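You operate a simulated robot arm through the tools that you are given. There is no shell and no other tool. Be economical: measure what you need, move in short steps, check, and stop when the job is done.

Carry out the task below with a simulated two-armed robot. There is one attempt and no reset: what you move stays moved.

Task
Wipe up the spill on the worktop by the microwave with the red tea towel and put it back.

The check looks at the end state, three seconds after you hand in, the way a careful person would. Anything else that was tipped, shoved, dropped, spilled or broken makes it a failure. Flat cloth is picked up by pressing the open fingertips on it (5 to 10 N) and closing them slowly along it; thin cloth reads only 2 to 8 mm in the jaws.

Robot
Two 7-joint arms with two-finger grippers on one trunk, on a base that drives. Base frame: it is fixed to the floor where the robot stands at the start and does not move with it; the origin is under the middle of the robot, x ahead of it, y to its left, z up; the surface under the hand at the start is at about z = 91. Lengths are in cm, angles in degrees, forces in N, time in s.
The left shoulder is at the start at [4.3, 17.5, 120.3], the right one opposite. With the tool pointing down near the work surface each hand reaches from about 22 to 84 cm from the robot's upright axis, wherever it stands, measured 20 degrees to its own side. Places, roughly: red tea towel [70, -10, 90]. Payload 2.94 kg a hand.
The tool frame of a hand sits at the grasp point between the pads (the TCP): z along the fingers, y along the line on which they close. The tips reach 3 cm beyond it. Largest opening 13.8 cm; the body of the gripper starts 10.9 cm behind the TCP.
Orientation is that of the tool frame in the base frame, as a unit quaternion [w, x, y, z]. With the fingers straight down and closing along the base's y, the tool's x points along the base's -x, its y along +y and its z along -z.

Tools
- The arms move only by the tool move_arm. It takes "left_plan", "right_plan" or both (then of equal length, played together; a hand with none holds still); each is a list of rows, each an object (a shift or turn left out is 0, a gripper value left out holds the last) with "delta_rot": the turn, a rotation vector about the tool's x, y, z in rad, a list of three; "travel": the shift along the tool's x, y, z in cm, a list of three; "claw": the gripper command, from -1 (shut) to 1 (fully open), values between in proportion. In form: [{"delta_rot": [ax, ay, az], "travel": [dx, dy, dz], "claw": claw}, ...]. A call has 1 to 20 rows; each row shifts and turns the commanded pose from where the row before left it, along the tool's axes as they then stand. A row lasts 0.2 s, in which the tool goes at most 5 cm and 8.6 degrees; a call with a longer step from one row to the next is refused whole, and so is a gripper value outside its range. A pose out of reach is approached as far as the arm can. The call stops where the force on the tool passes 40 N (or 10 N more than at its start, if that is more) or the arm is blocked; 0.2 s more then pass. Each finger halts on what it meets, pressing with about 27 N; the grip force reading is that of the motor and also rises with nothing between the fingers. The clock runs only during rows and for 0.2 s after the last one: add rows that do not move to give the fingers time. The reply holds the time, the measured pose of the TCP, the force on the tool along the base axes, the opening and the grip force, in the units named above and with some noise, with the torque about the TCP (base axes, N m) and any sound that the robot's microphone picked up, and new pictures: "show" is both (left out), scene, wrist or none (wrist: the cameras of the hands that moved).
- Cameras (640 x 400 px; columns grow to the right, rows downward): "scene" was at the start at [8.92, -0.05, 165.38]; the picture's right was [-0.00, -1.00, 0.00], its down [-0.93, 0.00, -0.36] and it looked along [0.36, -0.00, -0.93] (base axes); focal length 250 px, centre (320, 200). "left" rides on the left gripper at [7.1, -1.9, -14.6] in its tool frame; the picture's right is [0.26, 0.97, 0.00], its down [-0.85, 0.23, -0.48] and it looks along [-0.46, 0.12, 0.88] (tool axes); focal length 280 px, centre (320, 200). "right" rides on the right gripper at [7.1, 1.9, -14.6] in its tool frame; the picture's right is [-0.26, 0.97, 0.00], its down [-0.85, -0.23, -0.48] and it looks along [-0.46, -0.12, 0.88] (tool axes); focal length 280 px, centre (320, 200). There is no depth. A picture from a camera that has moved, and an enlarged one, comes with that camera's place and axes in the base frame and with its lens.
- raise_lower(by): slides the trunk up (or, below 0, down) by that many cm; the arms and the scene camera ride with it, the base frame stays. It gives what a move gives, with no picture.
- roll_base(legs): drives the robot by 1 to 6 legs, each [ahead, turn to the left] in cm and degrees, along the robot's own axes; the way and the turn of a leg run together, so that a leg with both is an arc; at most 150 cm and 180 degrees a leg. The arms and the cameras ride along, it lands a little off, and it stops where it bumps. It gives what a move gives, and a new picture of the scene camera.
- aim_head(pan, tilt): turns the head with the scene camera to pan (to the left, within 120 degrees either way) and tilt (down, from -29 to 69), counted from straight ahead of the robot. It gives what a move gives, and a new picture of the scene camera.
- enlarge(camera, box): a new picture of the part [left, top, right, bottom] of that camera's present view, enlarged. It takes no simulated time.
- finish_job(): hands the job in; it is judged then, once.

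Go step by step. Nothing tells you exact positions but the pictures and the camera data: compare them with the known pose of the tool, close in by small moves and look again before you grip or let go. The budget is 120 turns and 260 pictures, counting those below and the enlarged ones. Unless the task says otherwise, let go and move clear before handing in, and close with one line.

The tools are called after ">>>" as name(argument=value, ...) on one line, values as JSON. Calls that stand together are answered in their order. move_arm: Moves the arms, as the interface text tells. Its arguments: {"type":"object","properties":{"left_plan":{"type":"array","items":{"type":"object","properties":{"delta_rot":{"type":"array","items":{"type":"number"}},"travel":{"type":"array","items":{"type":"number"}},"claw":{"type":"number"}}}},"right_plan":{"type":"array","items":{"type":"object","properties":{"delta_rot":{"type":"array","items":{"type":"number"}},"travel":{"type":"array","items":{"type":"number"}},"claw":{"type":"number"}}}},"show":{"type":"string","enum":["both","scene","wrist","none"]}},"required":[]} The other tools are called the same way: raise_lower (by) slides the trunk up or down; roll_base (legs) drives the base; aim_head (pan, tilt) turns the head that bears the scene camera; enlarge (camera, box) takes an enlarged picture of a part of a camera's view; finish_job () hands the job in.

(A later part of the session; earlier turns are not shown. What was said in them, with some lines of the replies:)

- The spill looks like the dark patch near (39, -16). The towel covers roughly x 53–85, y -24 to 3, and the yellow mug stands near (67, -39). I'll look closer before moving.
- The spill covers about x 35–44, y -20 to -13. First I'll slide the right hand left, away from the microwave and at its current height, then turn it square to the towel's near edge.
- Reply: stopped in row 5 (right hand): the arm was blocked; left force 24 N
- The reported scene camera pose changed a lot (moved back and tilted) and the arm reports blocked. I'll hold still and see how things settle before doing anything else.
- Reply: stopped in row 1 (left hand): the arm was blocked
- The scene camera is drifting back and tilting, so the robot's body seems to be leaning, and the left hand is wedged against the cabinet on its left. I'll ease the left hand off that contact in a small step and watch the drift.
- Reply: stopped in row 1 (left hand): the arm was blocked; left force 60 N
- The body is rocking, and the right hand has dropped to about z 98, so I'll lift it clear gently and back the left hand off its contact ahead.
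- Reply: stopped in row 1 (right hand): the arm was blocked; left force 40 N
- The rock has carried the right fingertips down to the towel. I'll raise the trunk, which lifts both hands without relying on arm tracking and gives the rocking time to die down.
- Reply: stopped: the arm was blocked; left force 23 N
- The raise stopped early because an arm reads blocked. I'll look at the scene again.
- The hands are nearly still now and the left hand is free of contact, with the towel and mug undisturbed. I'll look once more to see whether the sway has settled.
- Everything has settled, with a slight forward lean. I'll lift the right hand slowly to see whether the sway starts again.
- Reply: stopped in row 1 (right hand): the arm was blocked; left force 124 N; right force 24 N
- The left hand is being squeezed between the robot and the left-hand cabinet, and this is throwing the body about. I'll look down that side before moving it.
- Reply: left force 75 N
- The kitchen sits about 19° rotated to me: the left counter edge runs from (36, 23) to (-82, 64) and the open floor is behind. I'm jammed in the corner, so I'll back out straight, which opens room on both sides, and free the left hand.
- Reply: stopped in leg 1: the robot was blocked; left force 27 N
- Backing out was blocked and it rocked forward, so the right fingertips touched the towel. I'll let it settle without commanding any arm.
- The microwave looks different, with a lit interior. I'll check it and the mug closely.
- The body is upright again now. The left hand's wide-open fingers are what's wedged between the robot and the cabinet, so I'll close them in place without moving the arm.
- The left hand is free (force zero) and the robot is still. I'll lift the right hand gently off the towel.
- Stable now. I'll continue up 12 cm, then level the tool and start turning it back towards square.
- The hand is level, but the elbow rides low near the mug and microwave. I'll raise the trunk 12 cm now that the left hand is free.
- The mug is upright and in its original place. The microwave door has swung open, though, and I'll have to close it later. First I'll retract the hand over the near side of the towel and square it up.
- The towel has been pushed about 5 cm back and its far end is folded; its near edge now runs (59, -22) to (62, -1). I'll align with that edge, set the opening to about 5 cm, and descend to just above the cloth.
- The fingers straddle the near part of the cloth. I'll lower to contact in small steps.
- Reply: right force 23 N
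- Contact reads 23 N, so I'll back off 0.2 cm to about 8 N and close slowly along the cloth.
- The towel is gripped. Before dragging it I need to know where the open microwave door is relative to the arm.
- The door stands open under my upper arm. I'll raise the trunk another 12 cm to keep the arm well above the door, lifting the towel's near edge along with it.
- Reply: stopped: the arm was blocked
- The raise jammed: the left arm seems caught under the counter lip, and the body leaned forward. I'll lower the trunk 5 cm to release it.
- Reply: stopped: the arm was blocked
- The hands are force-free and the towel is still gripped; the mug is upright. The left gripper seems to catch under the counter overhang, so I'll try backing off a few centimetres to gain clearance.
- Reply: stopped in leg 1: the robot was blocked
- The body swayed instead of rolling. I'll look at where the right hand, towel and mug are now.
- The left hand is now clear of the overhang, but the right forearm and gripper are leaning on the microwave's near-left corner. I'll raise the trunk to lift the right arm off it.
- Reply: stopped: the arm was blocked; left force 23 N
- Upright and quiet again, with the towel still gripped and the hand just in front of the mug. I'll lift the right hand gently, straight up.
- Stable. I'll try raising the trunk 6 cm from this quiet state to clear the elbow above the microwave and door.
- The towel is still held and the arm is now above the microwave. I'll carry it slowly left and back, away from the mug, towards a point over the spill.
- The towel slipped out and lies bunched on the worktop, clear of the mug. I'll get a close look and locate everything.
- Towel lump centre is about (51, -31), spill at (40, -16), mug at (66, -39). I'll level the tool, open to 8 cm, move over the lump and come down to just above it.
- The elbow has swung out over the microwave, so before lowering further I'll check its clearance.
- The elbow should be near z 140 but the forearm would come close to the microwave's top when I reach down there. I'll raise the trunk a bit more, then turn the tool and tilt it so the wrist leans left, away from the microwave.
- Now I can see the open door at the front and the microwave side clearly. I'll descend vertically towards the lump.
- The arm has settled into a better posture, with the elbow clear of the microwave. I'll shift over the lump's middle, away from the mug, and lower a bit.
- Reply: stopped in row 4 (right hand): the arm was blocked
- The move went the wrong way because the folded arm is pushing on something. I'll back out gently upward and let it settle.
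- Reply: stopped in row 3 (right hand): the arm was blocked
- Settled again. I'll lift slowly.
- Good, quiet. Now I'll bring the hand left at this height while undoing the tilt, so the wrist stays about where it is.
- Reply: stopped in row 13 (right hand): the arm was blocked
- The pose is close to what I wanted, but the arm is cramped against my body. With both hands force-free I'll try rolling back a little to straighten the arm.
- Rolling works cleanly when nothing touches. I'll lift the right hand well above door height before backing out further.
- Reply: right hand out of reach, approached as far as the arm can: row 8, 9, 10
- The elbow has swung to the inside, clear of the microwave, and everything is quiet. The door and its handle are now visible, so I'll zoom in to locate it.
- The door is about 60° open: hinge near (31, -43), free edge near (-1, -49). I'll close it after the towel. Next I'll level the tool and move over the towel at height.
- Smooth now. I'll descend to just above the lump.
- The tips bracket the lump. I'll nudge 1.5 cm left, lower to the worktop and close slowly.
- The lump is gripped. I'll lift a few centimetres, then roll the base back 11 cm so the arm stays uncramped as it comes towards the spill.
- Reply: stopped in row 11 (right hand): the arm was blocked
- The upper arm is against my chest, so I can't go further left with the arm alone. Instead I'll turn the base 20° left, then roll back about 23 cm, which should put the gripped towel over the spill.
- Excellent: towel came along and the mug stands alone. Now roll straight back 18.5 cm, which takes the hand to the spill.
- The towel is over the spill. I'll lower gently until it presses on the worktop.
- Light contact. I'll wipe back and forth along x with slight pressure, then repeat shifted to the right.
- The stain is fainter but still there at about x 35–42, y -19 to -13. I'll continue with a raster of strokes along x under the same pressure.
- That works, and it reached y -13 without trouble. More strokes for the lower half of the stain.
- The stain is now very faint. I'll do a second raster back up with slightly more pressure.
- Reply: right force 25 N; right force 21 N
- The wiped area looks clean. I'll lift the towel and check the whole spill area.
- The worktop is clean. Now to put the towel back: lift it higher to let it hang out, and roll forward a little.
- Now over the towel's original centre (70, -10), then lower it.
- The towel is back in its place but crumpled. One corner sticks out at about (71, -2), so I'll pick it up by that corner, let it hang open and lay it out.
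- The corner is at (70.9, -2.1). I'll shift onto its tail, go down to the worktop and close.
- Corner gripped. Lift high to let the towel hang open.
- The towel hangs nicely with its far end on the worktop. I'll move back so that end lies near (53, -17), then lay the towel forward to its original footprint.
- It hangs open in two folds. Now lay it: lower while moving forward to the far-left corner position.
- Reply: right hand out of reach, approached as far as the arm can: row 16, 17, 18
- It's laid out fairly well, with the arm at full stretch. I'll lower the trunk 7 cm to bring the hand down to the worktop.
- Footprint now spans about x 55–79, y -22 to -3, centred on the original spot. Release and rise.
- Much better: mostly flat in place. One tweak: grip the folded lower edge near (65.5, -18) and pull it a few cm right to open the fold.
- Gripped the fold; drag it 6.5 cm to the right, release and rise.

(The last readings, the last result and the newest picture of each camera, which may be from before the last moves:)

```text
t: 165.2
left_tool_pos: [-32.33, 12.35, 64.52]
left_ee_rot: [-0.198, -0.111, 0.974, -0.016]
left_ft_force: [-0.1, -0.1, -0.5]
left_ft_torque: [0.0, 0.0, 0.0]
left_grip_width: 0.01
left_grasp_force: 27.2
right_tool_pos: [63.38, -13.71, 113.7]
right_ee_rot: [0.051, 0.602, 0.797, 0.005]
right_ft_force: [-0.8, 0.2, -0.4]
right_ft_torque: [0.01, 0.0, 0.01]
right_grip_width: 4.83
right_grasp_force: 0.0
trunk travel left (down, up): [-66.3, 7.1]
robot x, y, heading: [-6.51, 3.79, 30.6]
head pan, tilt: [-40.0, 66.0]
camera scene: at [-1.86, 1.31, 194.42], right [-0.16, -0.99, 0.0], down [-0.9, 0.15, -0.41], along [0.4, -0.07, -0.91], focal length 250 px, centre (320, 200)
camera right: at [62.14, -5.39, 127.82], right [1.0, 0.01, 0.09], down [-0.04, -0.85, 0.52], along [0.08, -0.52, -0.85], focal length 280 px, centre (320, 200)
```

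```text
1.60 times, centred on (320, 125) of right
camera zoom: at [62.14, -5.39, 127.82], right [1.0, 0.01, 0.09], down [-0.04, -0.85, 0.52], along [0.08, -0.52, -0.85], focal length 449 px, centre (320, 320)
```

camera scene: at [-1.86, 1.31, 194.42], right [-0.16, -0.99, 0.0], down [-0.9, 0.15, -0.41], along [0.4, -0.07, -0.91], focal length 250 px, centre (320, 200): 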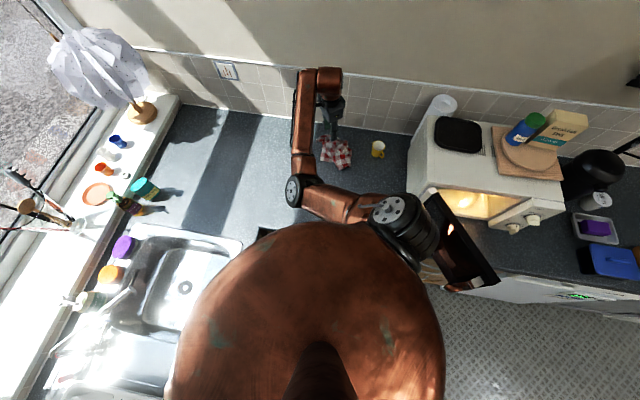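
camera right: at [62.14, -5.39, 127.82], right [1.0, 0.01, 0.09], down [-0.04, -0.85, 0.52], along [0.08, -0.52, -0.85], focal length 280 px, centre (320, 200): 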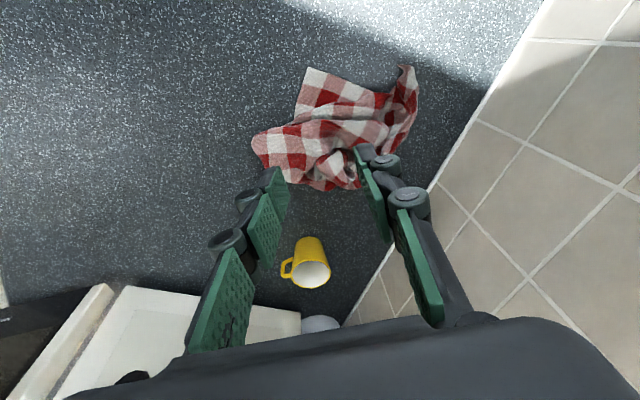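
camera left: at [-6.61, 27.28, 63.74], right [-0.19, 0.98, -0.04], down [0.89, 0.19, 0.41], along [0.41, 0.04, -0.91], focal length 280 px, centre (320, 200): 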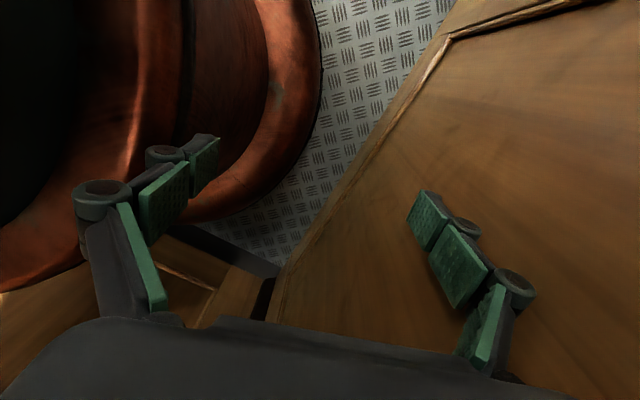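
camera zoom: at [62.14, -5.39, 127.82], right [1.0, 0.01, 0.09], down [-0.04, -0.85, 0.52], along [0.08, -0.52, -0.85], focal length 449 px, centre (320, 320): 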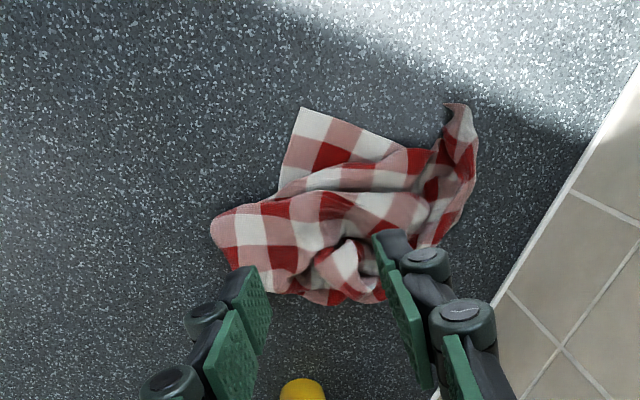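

The towel shifted a bit right. Pulling its near-left corner (64, -9) towards (59, 2) will both open it and recentre it.

>>> move_arm(right_plan=[{"travel": [1, 0.7, 0.1]}, {"travel": [1.3, 0.9, 0.1]}, {"travel": [0.1, -0.1, 1.2]}, {"travel": [0.11, -0.1, 1.5]}, {"travel": [0.11, -0.1, 1.5]}, {"travel": [0.11, -0.1, 1.5]}, {"travel": [0.11, -0.1, 1.5]}, {"travel": [0.11, -0.1, 1.5]}, {"travel": [0.11, -0.1, 1.5]}, {"travel": [0.11, -0.1, 1.5]}, {"travel": [0.11, -0.1, 1.5]}, {}], show="wrist")

```text
t: 167.8
left_tool_pos: [-32.29, 12.25, 64.6]
left_ee_rot: [-0.198, -0.112, 0.974, -0.016]
left_ft_force: [0.4, 0.1, -0.1]
left_ft_torque: [-0.01, 0.03, 0.0]
left_grip_width: 0.0
left_grasp_force: 26.9
right_tool_pos: [64.46, -10.96, 99.94]
right_ee_rot: [0.051, 0.603, 0.796, 0.006]
right_ft_force: [0.0, 0.1, -0.4]
right_ft_torque: [-0.02, -0.01, 0.0]
right_grip_width: 4.83
right_grasp_force: 0.1
trunk travel left (down, up): [-66.3, 7.1]
robot x, y, heading: [-6.26, 3.66, 30.8]
head pan, tilt: [-40.0, 66.0]
camera right: at [63.15, -2.72, 114.13], right [1.0, 0.01, 0.09], down [-0.04, -0.85, 0.52], along [0.08, -0.52, -0.85], focal length 280 px, centre (320, 200)
```

right: 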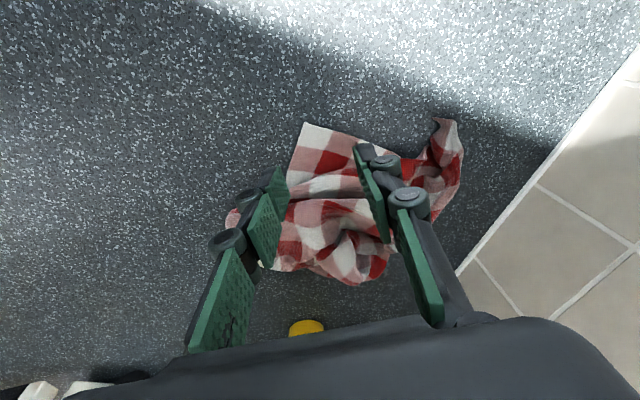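

>>> move_arm(right_plan=[{"travel": [0.1, -0.1, 1.2]}, {"travel": [0.1, -0.1, 1.3]}, {"travel": [0.1, -0.1, 1.3]}, {"travel": [0.08, -0.07, 1]}, {"travel": [0.05, -0.05, 0.7]}, {"travel": [0.03, -0.03, 0.4]}, {}, {"claw": -0.4}, {"claw": -0.5}, {"claw": -0.6}, {"claw": -0.7}, {"claw": -0.8}, {"claw": -0.9}, {"claw": -1}, {}, {}], show="wrist")

```text
t: 171.2
left_tool_pos: [-32.45, 12.28, 64.64]
left_ee_rot: [-0.198, -0.112, 0.974, -0.015]
left_ft_force: [-0.2, -0.3, -0.4]
left_ft_torque: [-0.01, 0.0, 0.0]
left_grip_width: 0.01
left_grasp_force: 26.6
right_tool_pos: [64.3, -10.97, 94.16]
right_ee_rot: [0.052, 0.603, 0.796, 0.005]
right_ft_force: [0.6, 0.7, -0.2]
right_ft_torque: [-0.02, 0.02, -0.01]
right_grip_width: 0.0
right_grasp_force: 26.7
trunk travel left (down, up): [-66.3, 7.1]
robot x, y, heading: [-6.37, 3.42, 30.5]
head pan, tilt: [-40.0, 66.0]
camera right: at [63.06, -2.78, 108.32], right [1.0, 0.01, 0.09], down [-0.04, -0.85, 0.52], along [0.08, -0.52, -0.85], focal length 280 px, centre (320, 200)
```

right: 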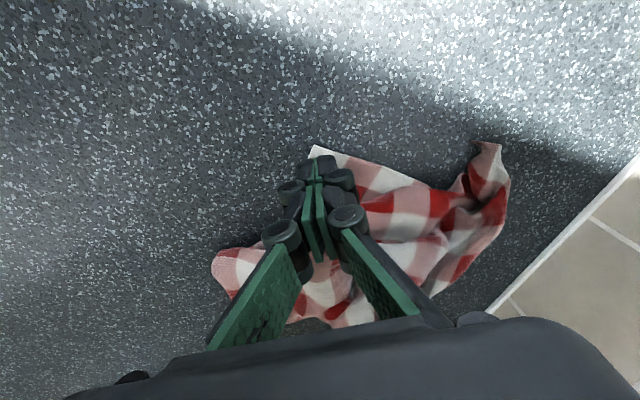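

The fingers slid over without gripping. Open, shift 1.5 cm onto the flap, press to a few newtons and close again.

>>> move_arm(right_plan=[{"travel": [0, 0, -1], "claw": -0.7}, {"travel": [-0.4, 1.2, 0.05], "claw": -0.4}, {"travel": [-0.1, 0.5, 0], "claw": -0.4}, {"travel": [0, 0, 0.7]}, {"travel": [0, 0, 0.4]}, {"travel": [0, 0, 0.15]}, {}], show="none")

```text
t: 172.8
left_tool_pos: [-32.35, 12.31, 64.45]
left_ee_rot: [-0.198, -0.111, 0.974, -0.016]
left_ft_force: [-0.2, 0.2, 0.3]
left_ft_torque: [-0.03, -0.01, 0.02]
left_grip_width: 0.0
left_grasp_force: 26.7
right_tool_pos: [66.05, -10.97, 94.21]
right_ee_rot: [0.051, 0.603, 0.796, 0.005]
right_ft_force: [-2.9, -1.4, 11.8]
right_ft_torque: [-0.1, 0.34, 0.03]
right_grip_width: 4.46
right_grasp_force: 1.1
trunk travel left (down, up): [-66.3, 7.1]
robot x, y, heading: [-6.62, 3.53, 30.6]
head pan, tilt: [-40.0, 66.0]
```

12 N of contact. Now close slowly.

>>> move_arm(right_plan=[{"claw": -0.5}, {"claw": -0.57}, {"claw": -0.64}, {"claw": -0.71}, {"claw": -0.78}, {"claw": -0.85}, {"claw": -0.92}, {"claw": -1}, {}, {}, {}], show="wrist")

```text
t: 175.2
left_tool_pos: [-32.44, 12.2, 64.55]
left_ee_rot: [-0.197, -0.112, 0.974, -0.016]
left_ft_force: [-0.2, 0.0, 0.3]
left_ft_torque: [-0.02, 0.03, -0.01]
left_grip_width: 0.03
left_grasp_force: 26.8
right_tool_pos: [66.08, -10.93, 94.02]
right_ee_rot: [0.051, 0.604, 0.796, 0.005]
right_ft_force: [0.2, 0.7, 0.1]
right_ft_torque: [0.0, 0.02, 0.02]
right_grip_width: 0.0
right_grasp_force: 27.1
trunk travel left (down, up): [-66.3, 7.1]
robot x, y, heading: [-6.5, 3.5, 30.7]
head pan, tilt: [-40.0, 66.0]
camera right: at [64.77, -2.7, 108.16], right [1.0, 0.01, 0.09], down [-0.04, -0.85, 0.52], along [0.08, -0.52, -0.85], focal length 280 px, centre (320, 200)
```

right: 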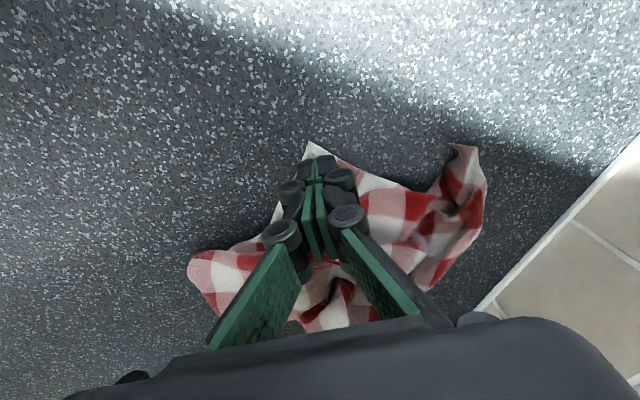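

The tool's slight tilt leaves only one finger pressing. Instead I'll press the closed tips on this corner and slide it into place by friction.

>>> move_arm(right_plan=[{"travel": [0, 0, 0.12]}, {"travel": [0, 0, 0.06]}, {"travel": [0.8, -0.2, -0.06]}, {"travel": [1, -0.3, -0.09]}, {"travel": [1, -0.3, -0.09]}, {"travel": [1, -0.3, -0.09]}, {"travel": [1, -0.3, -0.09]}, {}], show="wrist")

```text
t: 177.0
left_tool_pos: [-32.38, 12.27, 64.64]
left_ee_rot: [-0.198, -0.111, 0.974, -0.016]
left_ft_force: [-0.6, -1.4, -0.8]
left_ft_torque: [-0.01, 0.02, 0.0]
left_grip_width: 0.0
left_grasp_force: 26.8
right_tool_pos: [63.52, -6.68, 93.94]
right_ee_rot: [0.052, 0.603, 0.796, 0.007]
right_ft_force: [2.0, -1.6, 13.4]
right_ft_torque: [0.03, 0.04, 0.01]
right_grip_width: 0.0
right_grasp_force: 27.0
trunk travel left (down, up): [-66.3, 7.1]
robot x, y, heading: [-6.43, 3.46, 30.5]
head pan, tilt: [-40.0, 66.0]
camera right: at [62.13, 1.43, 108.03], right [1.0, 0.01, 0.09], down [-0.04, -0.85, 0.52], along [0.08, -0.52, -0.85], focal length 280 px, centre (320, 200)
```

right: 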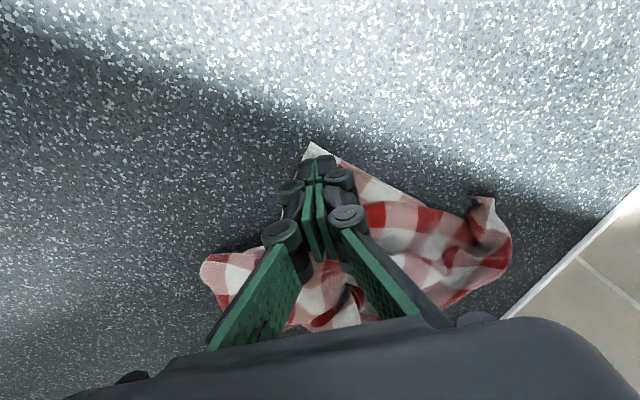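

Sliding by friction works well. Continue a few more centimetres left and near.

>>> move_arm(right_plan=[{"travel": [1, -0.3, -0.07]}, {"travel": [1, -0.3, -0.08]}, {"travel": [1, -0.3, -0.08]}, {"travel": [1, -0.3, -0.08]}, {"travel": [1, -0.3, -0.08]}, {}, {"travel": [0, 0, -0.6]}, {"travel": [0, 0, -1.4]}, {"travel": [-0.8, 0, -1.6]}, {"travel": [-0.8, 0, -1.6]}, {"travel": [-0.8, 0, -1.6]}, {"travel": [-0.8, 0, -1.6]}, {"travel": [-0.8, 0, -1.6]}, {"travel": [-0.8, 0, -1.6]}, {"travel": [-0.8, 0, -1.6]}, {"travel": [-0.8, 0, -1.6]}, {"travel": [-0.8, 0, -1.6]}, {"travel": [-0.8, 0, -1.6]}, {}])

>>> enlarge(camera="right", box=[160, 0, 560, 250])

```text
t: 181.0
left_tool_pos: [-32.34, 12.35, 64.57]
left_ee_rot: [-0.199, -0.111, 0.974, -0.016]
left_ft_force: [-0.2, -0.5, 0.9]
left_ft_torque: [-0.03, 0.0, -0.03]
left_grip_width: 0.0
left_grasp_force: 26.9
right_tool_pos: [61.27, -9.01, 112.02]
right_ee_rot: [0.051, 0.603, 0.796, 0.005]
right_ft_force: [0.0, 0.1, -0.2]
right_ft_torque: [-0.01, -0.01, -0.03]
right_grip_width: 0.0
right_grasp_force: 26.8
trunk travel left (down, up): [-66.3, 7.1]
robot x, y, heading: [-6.31, 3.08, 30.8]
head pan, tilt: [-40.0, 66.0]
camera scene: at [-1.88, 1.35, 194.42], right [-0.16, -0.99, 0.0], down [-0.9, 0.15, -0.41], along [0.4, -0.07, -0.91], focal length 250 px, centre (320, 200)
camera right: at [60.03, -0.76, 126.3], right [1.0, 0.01, 0.09], down [-0.04, -0.85, 0.52], along [0.08, -0.52, -0.85], focal length 280 px, centre (320, 200)
```

scene: 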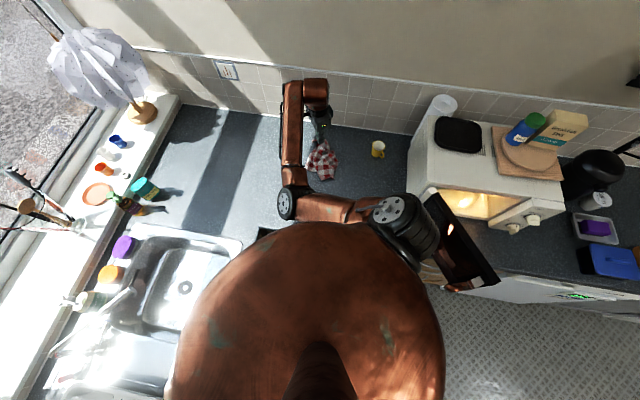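
right: 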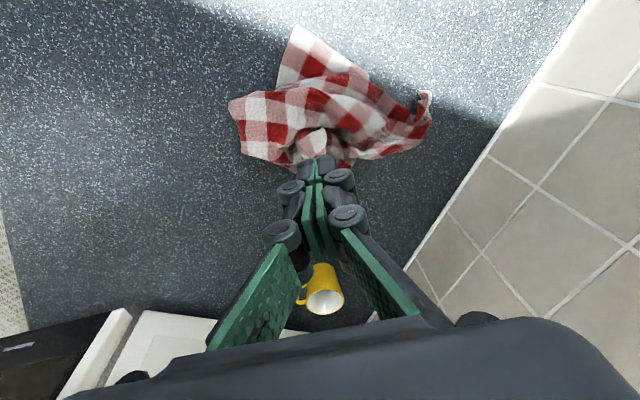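

```text
1.60 times, centred on (360, 125) of right
camera zoom: at [60.03, -0.76, 126.3], right [1.0, 0.01, 0.09], down [-0.04, -0.85, 0.52], along [0.08, -0.52, -0.85], focal length 449 px, centre (256, 320)
```

zoom: 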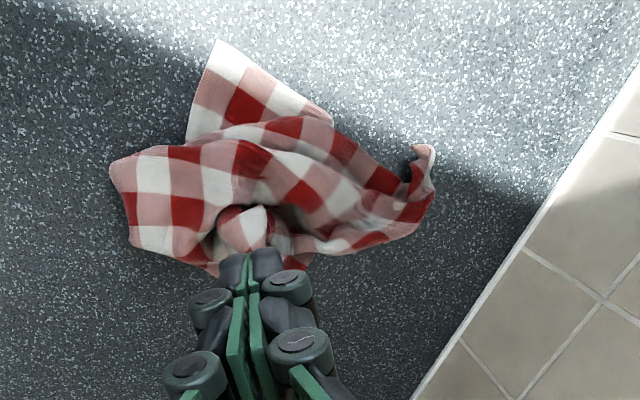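

The towel is back over its original spot and mostly open. Now the microwave door, which stands about 56° open with its outer face towards me. I'll raise the hand above door height and back the base so the hand comes to the left of the door.

>>> move_arm(right_plan=[{"travel": [0, 0, -0.8]}, {"travel": [0, 0, -1.5]}, {"travel": [0, 0, -1.5]}, {"travel": [0, 0, -1.5]}, {"travel": [0, 0, -1.5]}, {"travel": [0, 0, -1.5]}, {"travel": [0, 0, -1.5]}, {"travel": [0, 0, -1.5]}, {"travel": [0, 0, -1]}, {}], show="none")

>>> roll_base(legs=[[-30, 0]])

```text
t: 183.2
left_tool_pos: [-32.39, 12.24, 64.62]
left_ee_rot: [-0.198, -0.111, 0.974, -0.016]
left_ft_force: [-0.6, 0.5, -0.6]
left_ft_torque: [-0.03, 0.0, 0.02]
left_grip_width: 0.01
left_grasp_force: 26.6
right_tool_pos: [60.27, -8.48, 124.38]
right_ee_rot: [0.051, 0.602, 0.797, 0.004]
right_ft_force: [1.2, 0.3, -0.1]
right_ft_torque: [-0.02, 0.0, -0.01]
right_grip_width: 0.0
right_grasp_force: 26.7
trunk travel left (down, up): [-66.3, 7.1]
robot x, y, heading: [-6.46, 3.56, 30.7]
head pan, tilt: [-40.0, 66.0]
```

```text
t: 185.3
left_tool_pos: [-58.13, -3.29, 64.63]
left_ee_rot: [-0.198, -0.114, 0.973, -0.017]
left_ft_force: [0.0, -0.4, 0.4]
left_ft_torque: [0.0, 0.0, 0.01]
left_grip_width: 0.0
left_grasp_force: 27.3
right_tool_pos: [34.61, -23.42, 124.44]
right_ee_rot: [0.051, 0.6, 0.799, 0.005]
right_ft_force: [0.0, -0.1, -0.7]
right_ft_torque: [0.03, -0.04, 0.01]
right_grip_width: 0.0
right_grasp_force: 26.9
trunk travel left (down, up): [-66.3, 7.1]
robot x, y, heading: [-32.32, -12.07, 31.0]
head pan, tilt: [-40.0, 66.0]
camera scene: at [-27.68, -14.09, 194.42], right [-0.15, -0.99, 0.0], down [-0.9, 0.14, -0.41], along [0.4, -0.06, -0.91], focal length 250 px, centre (320, 200)
```

scene: 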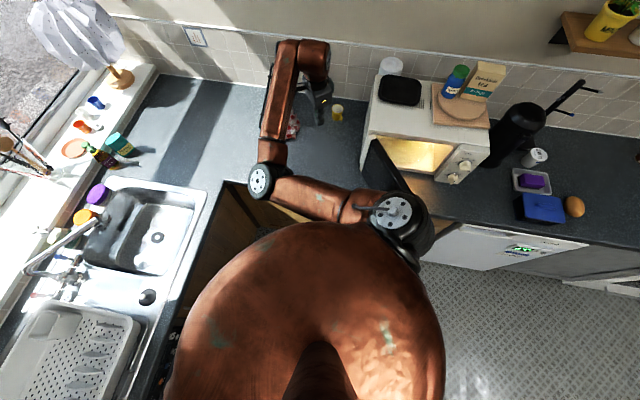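

>>> roll_base(legs=[[-26, 0]])

>>> enlarge(camera="scene", box=[240, 30, 520, 250])

>>> enlarge(camera="right", box=[0, 0, 640, 400])

```text
t: 187.1
left_tool_pos: [-80.41, -16.61, 64.68]
left_ee_rot: [-0.198, -0.114, 0.973, -0.017]
left_ft_force: [-1.1, 0.0, 0.5]
left_ft_torque: [0.01, -0.04, 0.02]
left_grip_width: 0.0
left_grasp_force: 27.1
right_tool_pos: [12.31, -37.05, 124.35]
right_ee_rot: [0.051, 0.6, 0.798, 0.006]
right_ft_force: [-0.1, -0.3, -0.5]
right_ft_torque: [0.0, -0.01, 0.0]
right_grip_width: 0.0
right_grasp_force: 26.9
trunk travel left (down, up): [-66.3, 7.1]
robot x, y, heading: [-54.76, -25.59, 31.1]
head pan, tilt: [-40.0, 66.0]
camera scene: at [-49.94, -27.51, 194.42], right [-0.16, -0.99, 0.0], down [-0.9, 0.14, -0.41], along [0.4, -0.06, -0.91], focal length 250 px, centre (320, 200)
```

scene: 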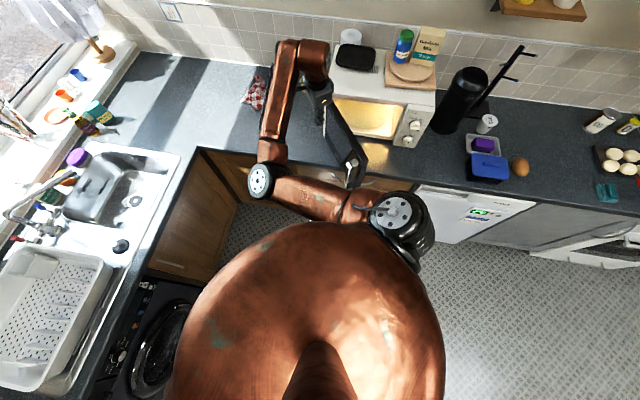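

```text
1.82 times, centred on (380, 140) of scene
camera zoom: at [-49.94, -27.51, 194.42], right [-0.16, -0.99, 0.0], down [-0.9, 0.14, -0.41], along [0.4, -0.06, -0.91], focal length 454 px, centre (211, 309)
```

zoom: 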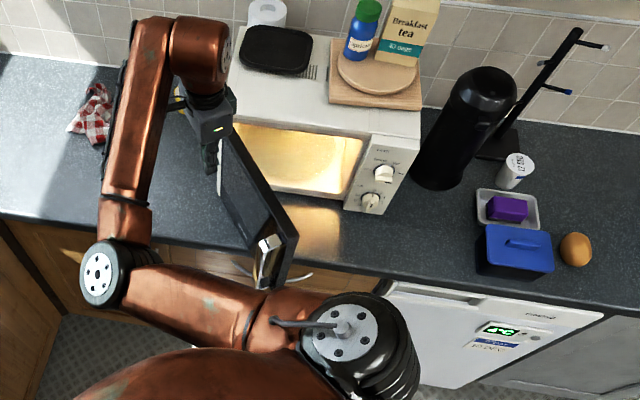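

```text
1.00 times, centred on (320, 200) of right (not enlarged: the box is as wide or as high as the picture)
camera zoom: at [10.89, -28.82, 138.55], right [1.0, 0.02, 0.09], down [-0.03, -0.85, 0.52], along [0.08, -0.52, -0.85], focal length 280 px, centre (320, 200)
```

zoom: 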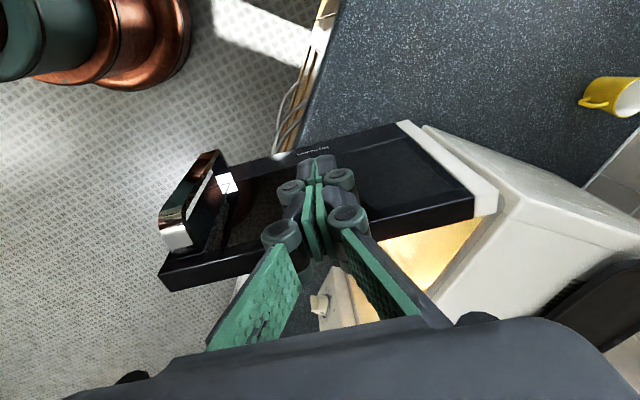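

Perfect view: the door's outer face runs from the hinge (30, -42) to the free end (-4, -52), z 93–117. I'll roll forward 8 cm for reach, then bring the fingertips down on the outer side at about x = 8.

>>> roll_base(legs=[[8, 0]])

>>> move_arm(right_plan=[{"travel": [0.2, -0.7, 0]}, {"travel": [0.1, -1.3, 0]}, {"travel": [0.1, -1.3, 0]}, {"travel": [0.1, -1.3, 0]}, {"travel": [0, -1.3, 0]}, {"travel": [-0.3, -1.3, 0]}, {"travel": [-0.3, -1.3, 0]}, {"travel": [-0.3, -1.3, 0]}, {"travel": [-0.3, -1.3, 0]}, {"travel": [-0.3, -1, 0]}, {}])

```text
t: 188.2
left_tool_pos: [-73.53, -12.5, 64.63]
left_ee_rot: [-0.199, -0.113, 0.973, -0.016]
left_ft_force: [-0.5, -0.4, -0.3]
left_ft_torque: [-0.03, 0.04, 0.01]
left_grip_width: 0.0
left_grasp_force: 27.2
right_tool_pos: [19.31, -32.78, 124.29]
right_ee_rot: [0.051, 0.6, 0.798, 0.005]
right_ft_force: [0.8, 0.6, -0.2]
right_ft_torque: [-0.06, 0.06, -0.03]
right_grip_width: 0.0
right_grasp_force: 27.7
trunk travel left (down, up): [-66.3, 7.1]
robot x, y, heading: [-47.3, -21.14, 31.1]
head pan, tilt: [-40.0, 66.0]
camera scene: at [-42.82, -23.21, 194.42], right [-0.16, -0.99, 0.0], down [-0.9, 0.14, -0.41], along [0.4, -0.06, -0.91], focal length 250 px, centre (320, 200)
```

scene: 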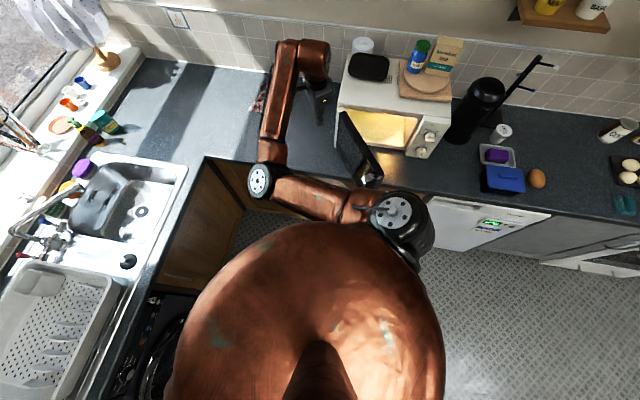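

```text
t: 190.6
left_tool_pos: [-73.57, -12.53, 64.51]
left_ee_rot: [-0.198, -0.114, 0.973, -0.016]
left_ft_force: [-0.2, 0.7, 0.1]
left_ft_torque: [-0.01, -0.02, 0.0]
left_grip_width: 0.0
left_grasp_force: 26.9
right_tool_pos: [7.68, -37.26, 123.6]
right_ee_rot: [0.051, 0.601, 0.798, 0.006]
right_ft_force: [0.5, 0.1, 0.2]
right_ft_torque: [-0.03, 0.01, 0.02]
right_grip_width: 0.02
right_grasp_force: 27.4
trunk travel left (down, up): [-66.3, 7.1]
robot x, y, heading: [-47.62, -21.41, 30.8]
head pan, tilt: [-40.0, 66.0]
camera scene: at [-43.04, -23.34, 194.42], right [-0.16, -0.99, 0.0], down [-0.9, 0.14, -0.41], along [0.4, -0.06, -0.91], focal length 250 px, centre (320, 200)
camera right: at [6.42, -29.09, 137.72], right [1.0, 0.02, 0.09], down [-0.03, -0.85, 0.52], along [0.08, -0.52, -0.85], focal length 280 px, centre (320, 200)
```

scene: 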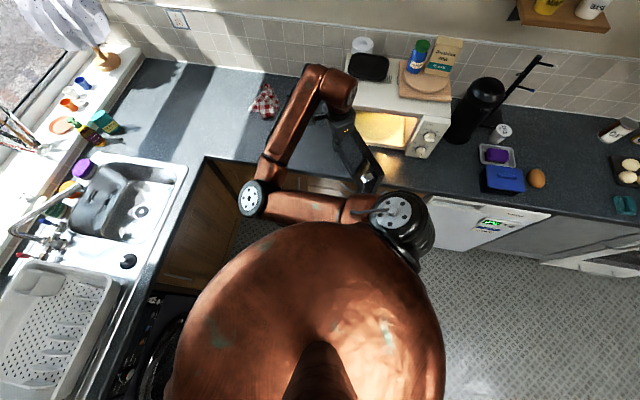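
right: 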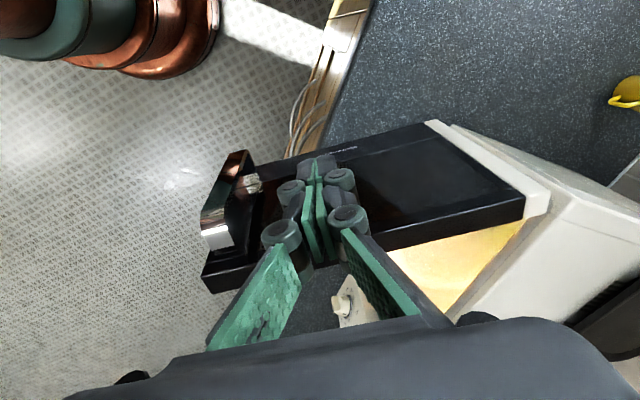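

>>> move_arm(right_plan=[{"travel": [0.05, -0.05, 0.8]}, {"travel": [0.11, -0.1, 1.5]}, {"travel": [0.11, -0.1, 1.5]}, {"travel": [0.11, -0.1, 1.5]}, {"travel": [0.11, -0.1, 1.5]}, {"travel": [0.11, -0.1, 1.5]}, {"travel": [0.11, -0.1, 1.5]}, {"travel": [0.11, -0.1, 1.5]}, {"travel": [0.11, -0.1, 1.5]}, {"travel": [0.11, -0.1, 1.5]}, {"travel": [0.11, -0.1, 1.5]}, {}])

```text
t: 193.4
left_tool_pos: [-73.56, -12.46, 64.61]
left_ee_rot: [-0.199, -0.113, 0.973, -0.016]
left_ft_force: [0.2, -0.5, -0.4]
left_ft_torque: [0.02, 0.01, 0.0]
left_grip_width: 0.01
left_grasp_force: 26.6
right_tool_pos: [10.83, -40.09, 110.54]
right_ee_rot: [0.086, 0.617, 0.782, 0.016]
right_ft_force: [-0.5, 0.0, 0.1]
right_ft_torque: [0.02, -0.01, 0.0]
right_grip_width: 0.0
right_grasp_force: 27.1
trunk travel left (down, up): [-66.3, 7.1]
robot x, y, heading: [-47.77, -21.29, 31.2]
head pan, tilt: [-40.0, 66.0]
stopped in row 12 (right hand): the arm was blocked; the commanded pose is now the measured one
camera scene: at [-43.03, -23.4, 194.42], right [-0.16, -0.99, 0.0], down [-0.9, 0.14, -0.41], along [0.4, -0.06, -0.91], focal length 250 px, centre (320, 200)
camera right: at [8.84, -31.47, 124.35], right [0.99, -0.02, 0.16], down [-0.11, -0.84, 0.54], along [0.12, -0.55, -0.83], focal length 280 px, centre (320, 200)
```

scene: 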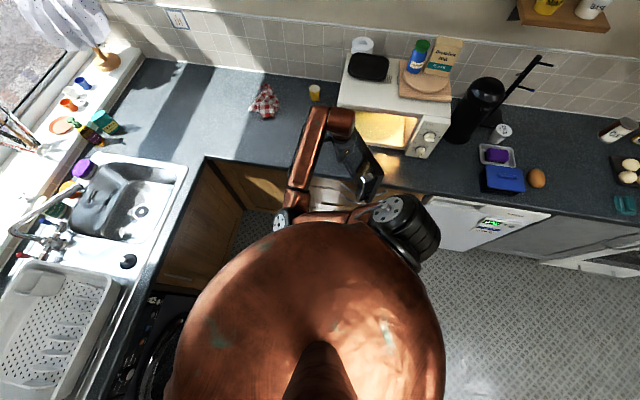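
right: 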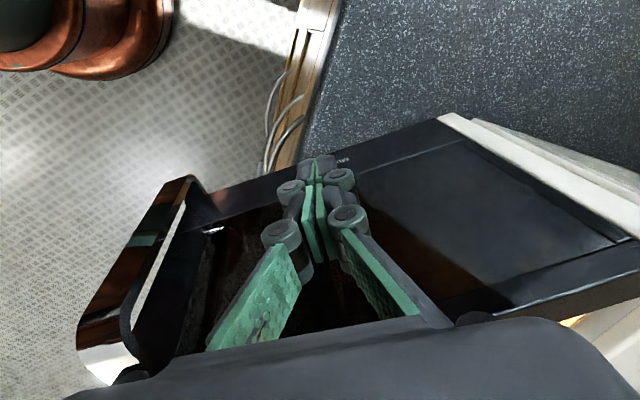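

The fingertips are 10 cm below the door's top edge on its outer side. Now push gently along the door's arc with the arm, first part.

>>> move_arm(right_plan=[{"travel": [-0.6, -0.3, 0.03]}, {"travel": [-1.1, -0.54, 0.05]}, {"travel": [-1.1, -0.54, 0.05]}, {"travel": [-1.1, -0.54, 0.05]}, {"travel": [-1.1, -0.54, 0.05]}, {"travel": [-1, 0.01, 0.12]}, {"travel": [-1, 0.01, 0.12]}, {"travel": [-1, 0.01, 0.12]}, {"travel": [-1, 0.01, 0.12]}, {"travel": [-1, 0.01, 0.12]}, {}])

```text
t: 195.8
left_tool_pos: [-73.59, -12.56, 64.55]
left_ee_rot: [-0.198, -0.114, 0.973, -0.017]
left_ft_force: [-0.5, -1.1, 0.5]
left_ft_torque: [-0.01, -0.03, 0.0]
left_grip_width: 0.0
left_grasp_force: 27.0
right_tool_pos: [10.43, -50.21, 110.25]
right_ee_rot: [0.081, 0.615, 0.784, 0.015]
right_ft_force: [0.9, -0.6, -0.6]
right_ft_torque: [-0.02, 0.01, -0.01]
right_grip_width: 0.0
right_grasp_force: 27.1
trunk travel left (down, up): [-66.3, 7.1]
robot x, y, heading: [-47.7, -21.34, 31.1]
head pan, tilt: [-40.0, 66.0]
camera scene: at [-43.08, -23.32, 194.42], right [-0.16, -0.99, 0.0], down [-0.9, 0.14, -0.41], along [0.4, -0.06, -0.91], focal length 250 px, centre (320, 200)
camera right: at [8.58, -41.63, 124.14], right [0.99, -0.02, 0.15], down [-0.1, -0.84, 0.53], along [0.11, -0.54, -0.83], focal length 280 px, centre (320, 200)
```

scene: 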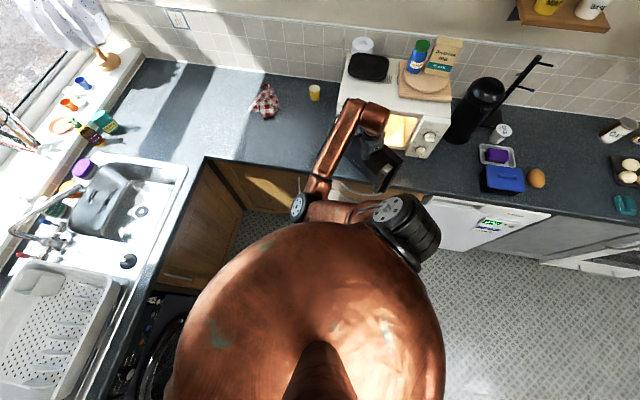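
right: 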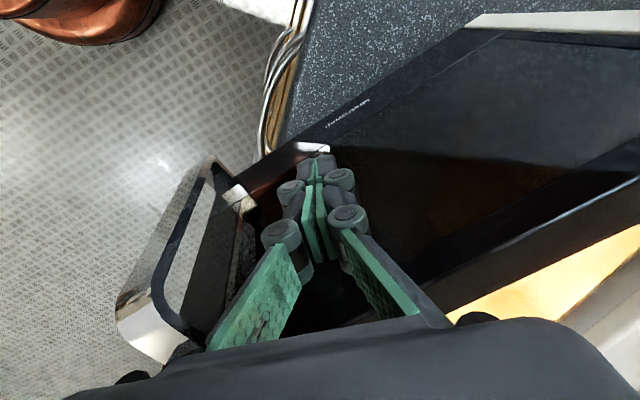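

The door is swinging freely with almost no force. Continue along the arc, letting the hand rise slightly to clear the microwave top.

>>> move_arm(right_plan=[{"travel": [-0.98, 0.35, 0]}, {"travel": [-0.98, 0.35, 0]}, {"travel": [-0.98, 0.35, 0]}, {"travel": [-0.98, 0.35, 0]}, {"travel": [-0.98, 0.35, 0]}, {"travel": [-0.93, 0.56, 0]}, {"travel": [-0.93, 0.56, 0]}, {"travel": [-0.93, 0.56, 0]}, {"travel": [-0.93, 0.56, 0]}, {}])

```text
t: 198.0
left_tool_pos: [-73.63, -12.56, 64.65]
left_ee_rot: [-0.198, -0.114, 0.973, -0.016]
left_ft_force: [0.0, -0.4, -0.6]
left_ft_torque: [-0.02, 0.01, 0.0]
left_grip_width: 0.0
left_grasp_force: 26.6
right_tool_pos: [16.27, -57.62, 111.72]
right_ee_rot: [0.082, 0.615, 0.784, 0.015]
right_ft_force: [0.8, -0.4, -0.6]
right_ft_torque: [0.01, 0.01, -0.02]
right_grip_width: 0.0
right_grasp_force: 26.5
trunk travel left (down, up): [-66.3, 7.1]
robot x, y, heading: [-47.36, -21.33, 30.9]
head pan, tilt: [-40.0, 66.0]
camera scene: at [-43.08, -23.34, 194.42], right [-0.16, -0.99, 0.0], down [-0.9, 0.14, -0.41], along [0.4, -0.06, -0.91], focal length 250 px, centre (320, 200)
camera right: at [14.4, -49.06, 125.54], right [0.99, -0.02, 0.15], down [-0.1, -0.84, 0.53], along [0.11, -0.54, -0.83], focal length 280 px, centre (320, 200)
```

scene: 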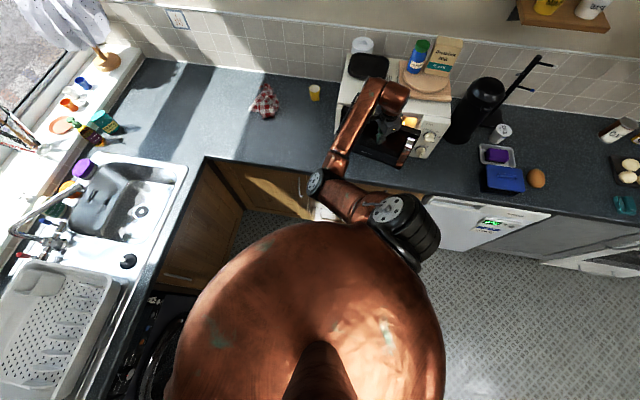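
right: 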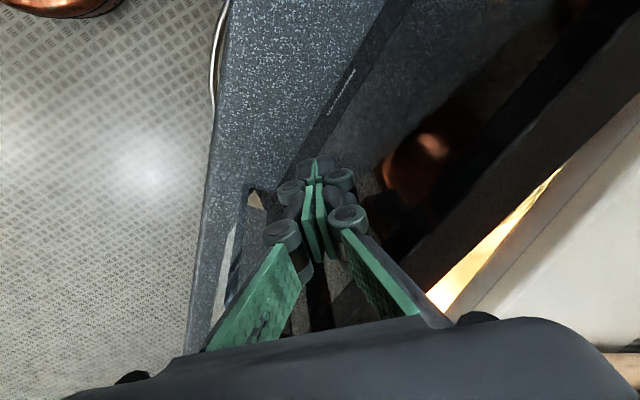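

Almost closed. Final part of the arc.

>>> move_arm(right_plan=[{"travel": [-0.81, 0.74, 0.1]}, {"travel": [-0.81, 0.74, 0.1]}, {"travel": [-0.81, 0.74, 0.1]}, {"travel": [-0.81, 0.74, 0.1]}, {"travel": [-0.6, 0.8, 0.15]}, {"travel": [-0.5, 0.7, 0.15]}, {}])

>>> enlarge(camera="scene", box=[290, 30, 490, 200])

```text
t: 199.6
left_tool_pos: [-73.65, -12.63, 64.52]
left_ee_rot: [-0.197, -0.114, 0.974, -0.016]
left_ft_force: [-0.5, -0.8, -0.4]
left_ft_torque: [0.02, 0.02, 0.0]
left_grip_width: 0.0
left_grasp_force: 26.9
right_tool_pos: [21.36, -60.5, 112.08]
right_ee_rot: [0.079, 0.616, 0.784, 0.013]
right_ft_force: [-18.8, 8.7, -5.6]
right_ft_torque: [0.26, 0.46, -0.06]
right_grip_width: 0.0
right_grasp_force: 27.8
trunk travel left (down, up): [-66.3, 7.1]
robot x, y, heading: [-47.38, -21.25, 31.0]
head pan, tilt: [-40.0, 66.0]
camera scene: at [-43.36, -23.23, 194.42], right [-0.16, -0.99, 0.0], down [-0.9, 0.14, -0.41], along [0.4, -0.06, -0.91], focal length 250 px, centre (320, 200)
camera right: at [19.51, -52.0, 125.99], right [0.99, -0.02, 0.14], down [-0.1, -0.84, 0.53], along [0.11, -0.54, -0.83], focal length 280 px, centre (320, 200)
```

scene: 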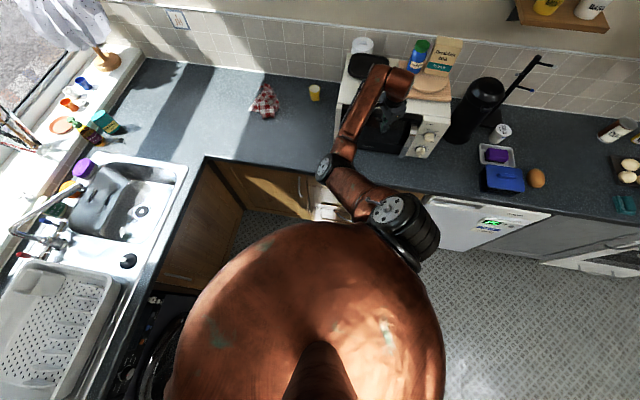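
right: 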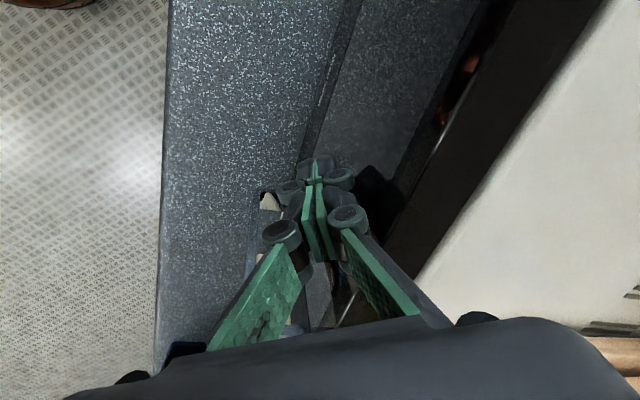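

```text
2.35 times, centred on (390, 115) of scene
camera zoom: at [-43.36, -23.23, 194.42], right [-0.16, -0.99, 0.0], down [-0.9, 0.14, -0.41], along [0.4, -0.06, -0.91], focal length 588 px, centre (155, 400)
```

zoom: 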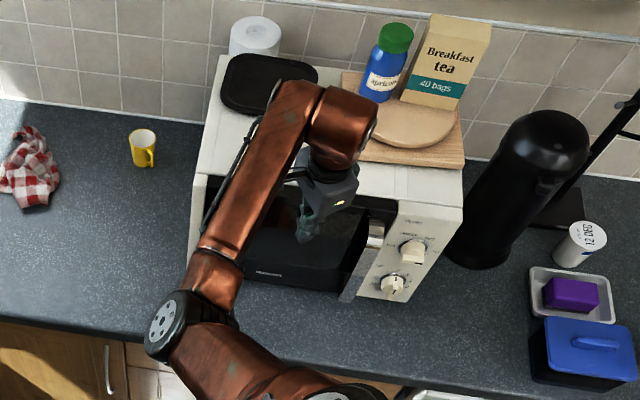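

The door is closed (resistance at the stop, light gone). I'll retract the hand away from the door, then up.

>>> move_arm(right_plan=[{"travel": [0.4, -0.5, -0.1]}, {"travel": [0.7, -0.84, -0.2]}, {"travel": [0.7, -0.84, -0.2]}, {"travel": [0.7, -0.84, -0.2]}, {"travel": [0.7, -0.84, -0.2]}, {"travel": [0.7, -0.84, -0.2]}, {"travel": [0.7, -0.84, -0.2]}, {"travel": [0.3, -0.3, -0.8]}, {"travel": [0, 0, -1.5]}, {"travel": [0, 0, -1.5]}, {"travel": [0, 0, -1.5]}, {"travel": [0, 0, -1.5]}, {"travel": [0, 0, -1.5]}, {"travel": [0, 0, -1.5]}, {"travel": [0, 0, -1]}, {}])

>>> enlarge(camera="scene", box=[220, 30, 480, 200])

```text
t: 203.0
left_tool_pos: [-73.55, -12.52, 64.56]
left_ee_rot: [-0.199, -0.114, 0.973, -0.017]
left_ft_force: [-0.7, 0.7, 0.5]
left_ft_torque: [-0.02, 0.01, -0.04]
left_grip_width: 0.0
left_grasp_force: 27.2
right_tool_pos: [13.28, -56.47, 122.78]
right_ee_rot: [0.081, 0.615, 0.784, 0.014]
right_ft_force: [0.8, 0.4, 0.4]
right_ft_torque: [0.0, 0.03, -0.03]
right_grip_width: 0.0
right_grasp_force: 26.7
trunk travel left (down, up): [-66.3, 7.1]
robot x, y, heading: [-47.57, -21.4, 30.9]
head pan, tilt: [-40.0, 66.0]
camera scene: at [-43.04, -23.38, 194.42], right [-0.16, -0.99, 0.0], down [-0.9, 0.14, -0.41], along [0.4, -0.06, -0.91], focal length 250 px, centre (320, 200)
camera right: at [11.42, -47.89, 136.61], right [0.99, -0.02, 0.15], down [-0.1, -0.84, 0.53], along [0.11, -0.54, -0.83], focal length 280 px, centre (320, 200)
```

scene: 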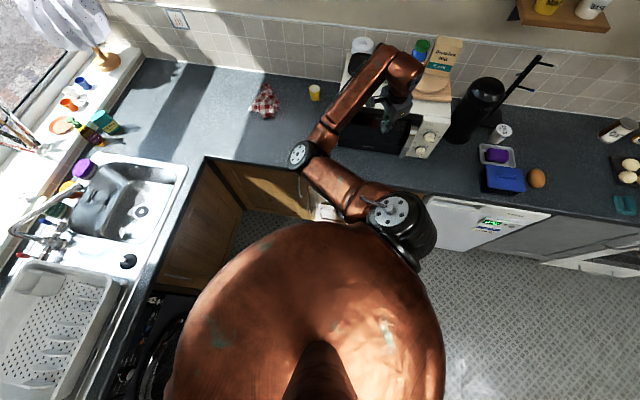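
right: 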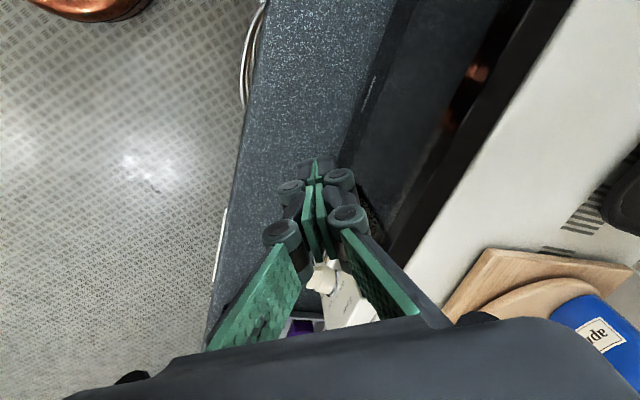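

```text
2.35 times, centred on (350, 115) of scene
camera zoom: at [-43.04, -23.38, 194.42], right [-0.16, -0.99, 0.0], down [-0.9, 0.14, -0.41], along [0.4, -0.06, -0.91], focal length 588 px, centre (249, 400)
```

zoom: 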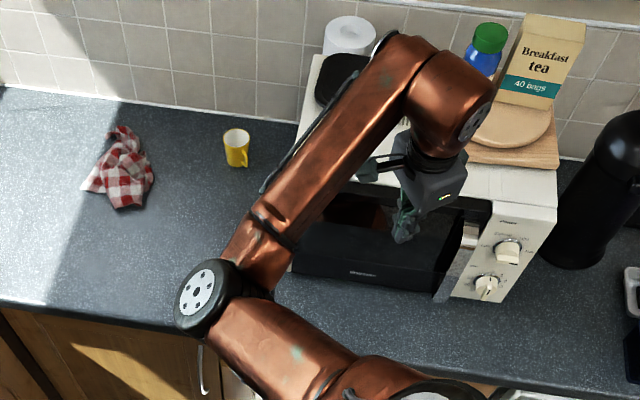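

Door closed, mug and everything else in place. I'll back away and take a final look at the whole worktop.

>>> roll_base(legs=[[-25, 0]])

>>> aim_head(pan=-38, tilt=45)

>>> enlarge(camera="scene", box=[200, 60, 480, 240])

```text
t: 204.8
left_tool_pos: [-94.86, -25.41, 64.71]
left_ee_rot: [-0.198, -0.113, 0.974, -0.016]
left_ft_force: [0.1, -0.4, -0.6]
left_ft_torque: [0.02, 0.01, 0.01]
left_grip_width: 0.0
left_grasp_force: 27.1
right_tool_pos: [-8.18, -69.46, 122.66]
right_ee_rot: [0.081, 0.616, 0.783, 0.014]
right_ft_force: [0.1, 0.4, 0.4]
right_ft_torque: [-0.01, -0.04, 0.01]
right_grip_width: 0.02
right_grasp_force: 27.1
trunk travel left (down, up): [-66.3, 7.1]
robot x, y, heading: [-68.39, -33.69, 30.9]
head pan, tilt: [-40.0, 66.0]
camera scene: at [-64.48, -36.25, 194.42], right [-0.16, -0.99, 0.0], down [-0.9, 0.14, -0.41], along [0.4, -0.06, -0.91], focal length 250 px, centre (320, 200)
```

scene: 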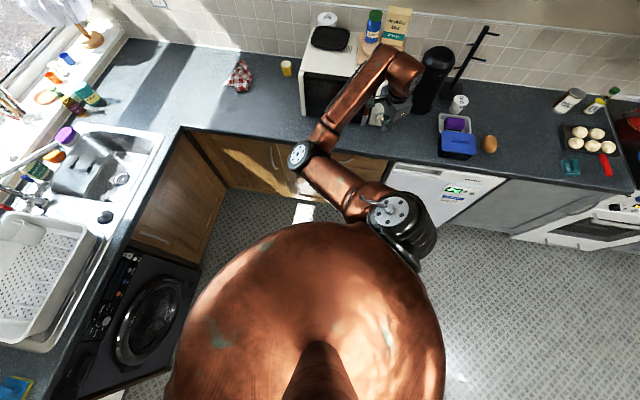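

```text
t: 205.7
left_tool_pos: [-94.9, -25.28, 64.65]
left_ee_rot: [-0.198, -0.113, 0.974, -0.017]
left_ft_force: [-0.2, -0.4, 0.1]
left_ft_torque: [-0.03, 0.0, 0.01]
left_grip_width: 0.03
left_grasp_force: 27.3
right_tool_pos: [-8.15, -69.17, 122.84]
right_ee_rot: [0.081, 0.616, 0.783, 0.014]
right_ft_force: [0.2, 0.2, 0.2]
right_ft_torque: [-0.01, 0.01, 0.0]
right_grip_width: 0.0
right_grasp_force: 26.9
trunk travel left (down, up): [-66.3, 7.1]
robot x, y, heading: [-68.67, -34.56, 30.9]
head pan, tilt: [-38.0, 45.0]
camera scene: at [-62.14, -36.21, 197.02], right [-0.12, -0.99, 0.0], down [-0.7, 0.09, -0.71], along [0.7, -0.09, -0.71], focal length 250 px, centre (320, 200)
```

scene: 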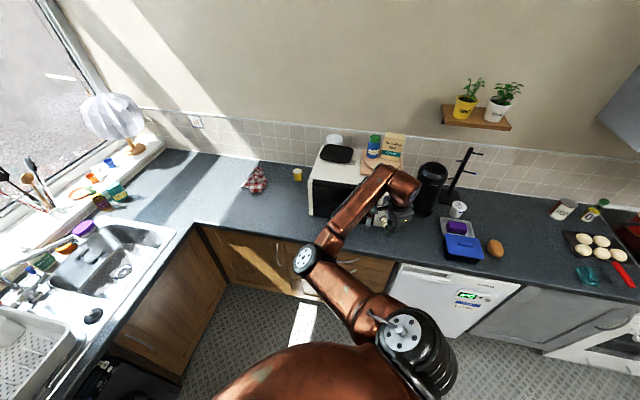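

```text
2.22 times, centred on (340, 150) of scene
camera zoom: at [-62.14, -36.21, 197.02], right [-0.12, -0.99, 0.0], down [-0.7, 0.09, -0.71], along [0.7, -0.09, -0.71], focal length 555 px, centre (276, 311)
```

zoom: 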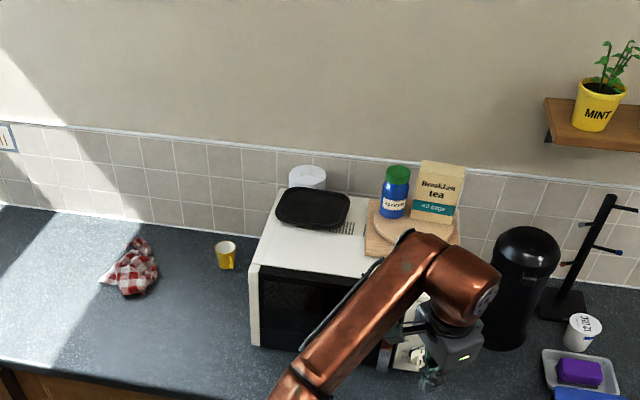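

The spill is gone, with no mark visible where it was. The red tea towel is back on its original spot beside the mug. It lies somewhat creased, not flat as it was at the start, and its centre is about 4 cm nearer the front edge of the worktop. My arm swung the microwave door open along the way, and I have pushed it shut again. Both hands are empty and clear.

>>> finish_job()

```text
The job is handed in.
```

I wiped up the spill and put the red tea towel back on its spot, but it is creased, not laid flat as before. My arm also knocked the microwave door open along the way, and I pushed it shut again.
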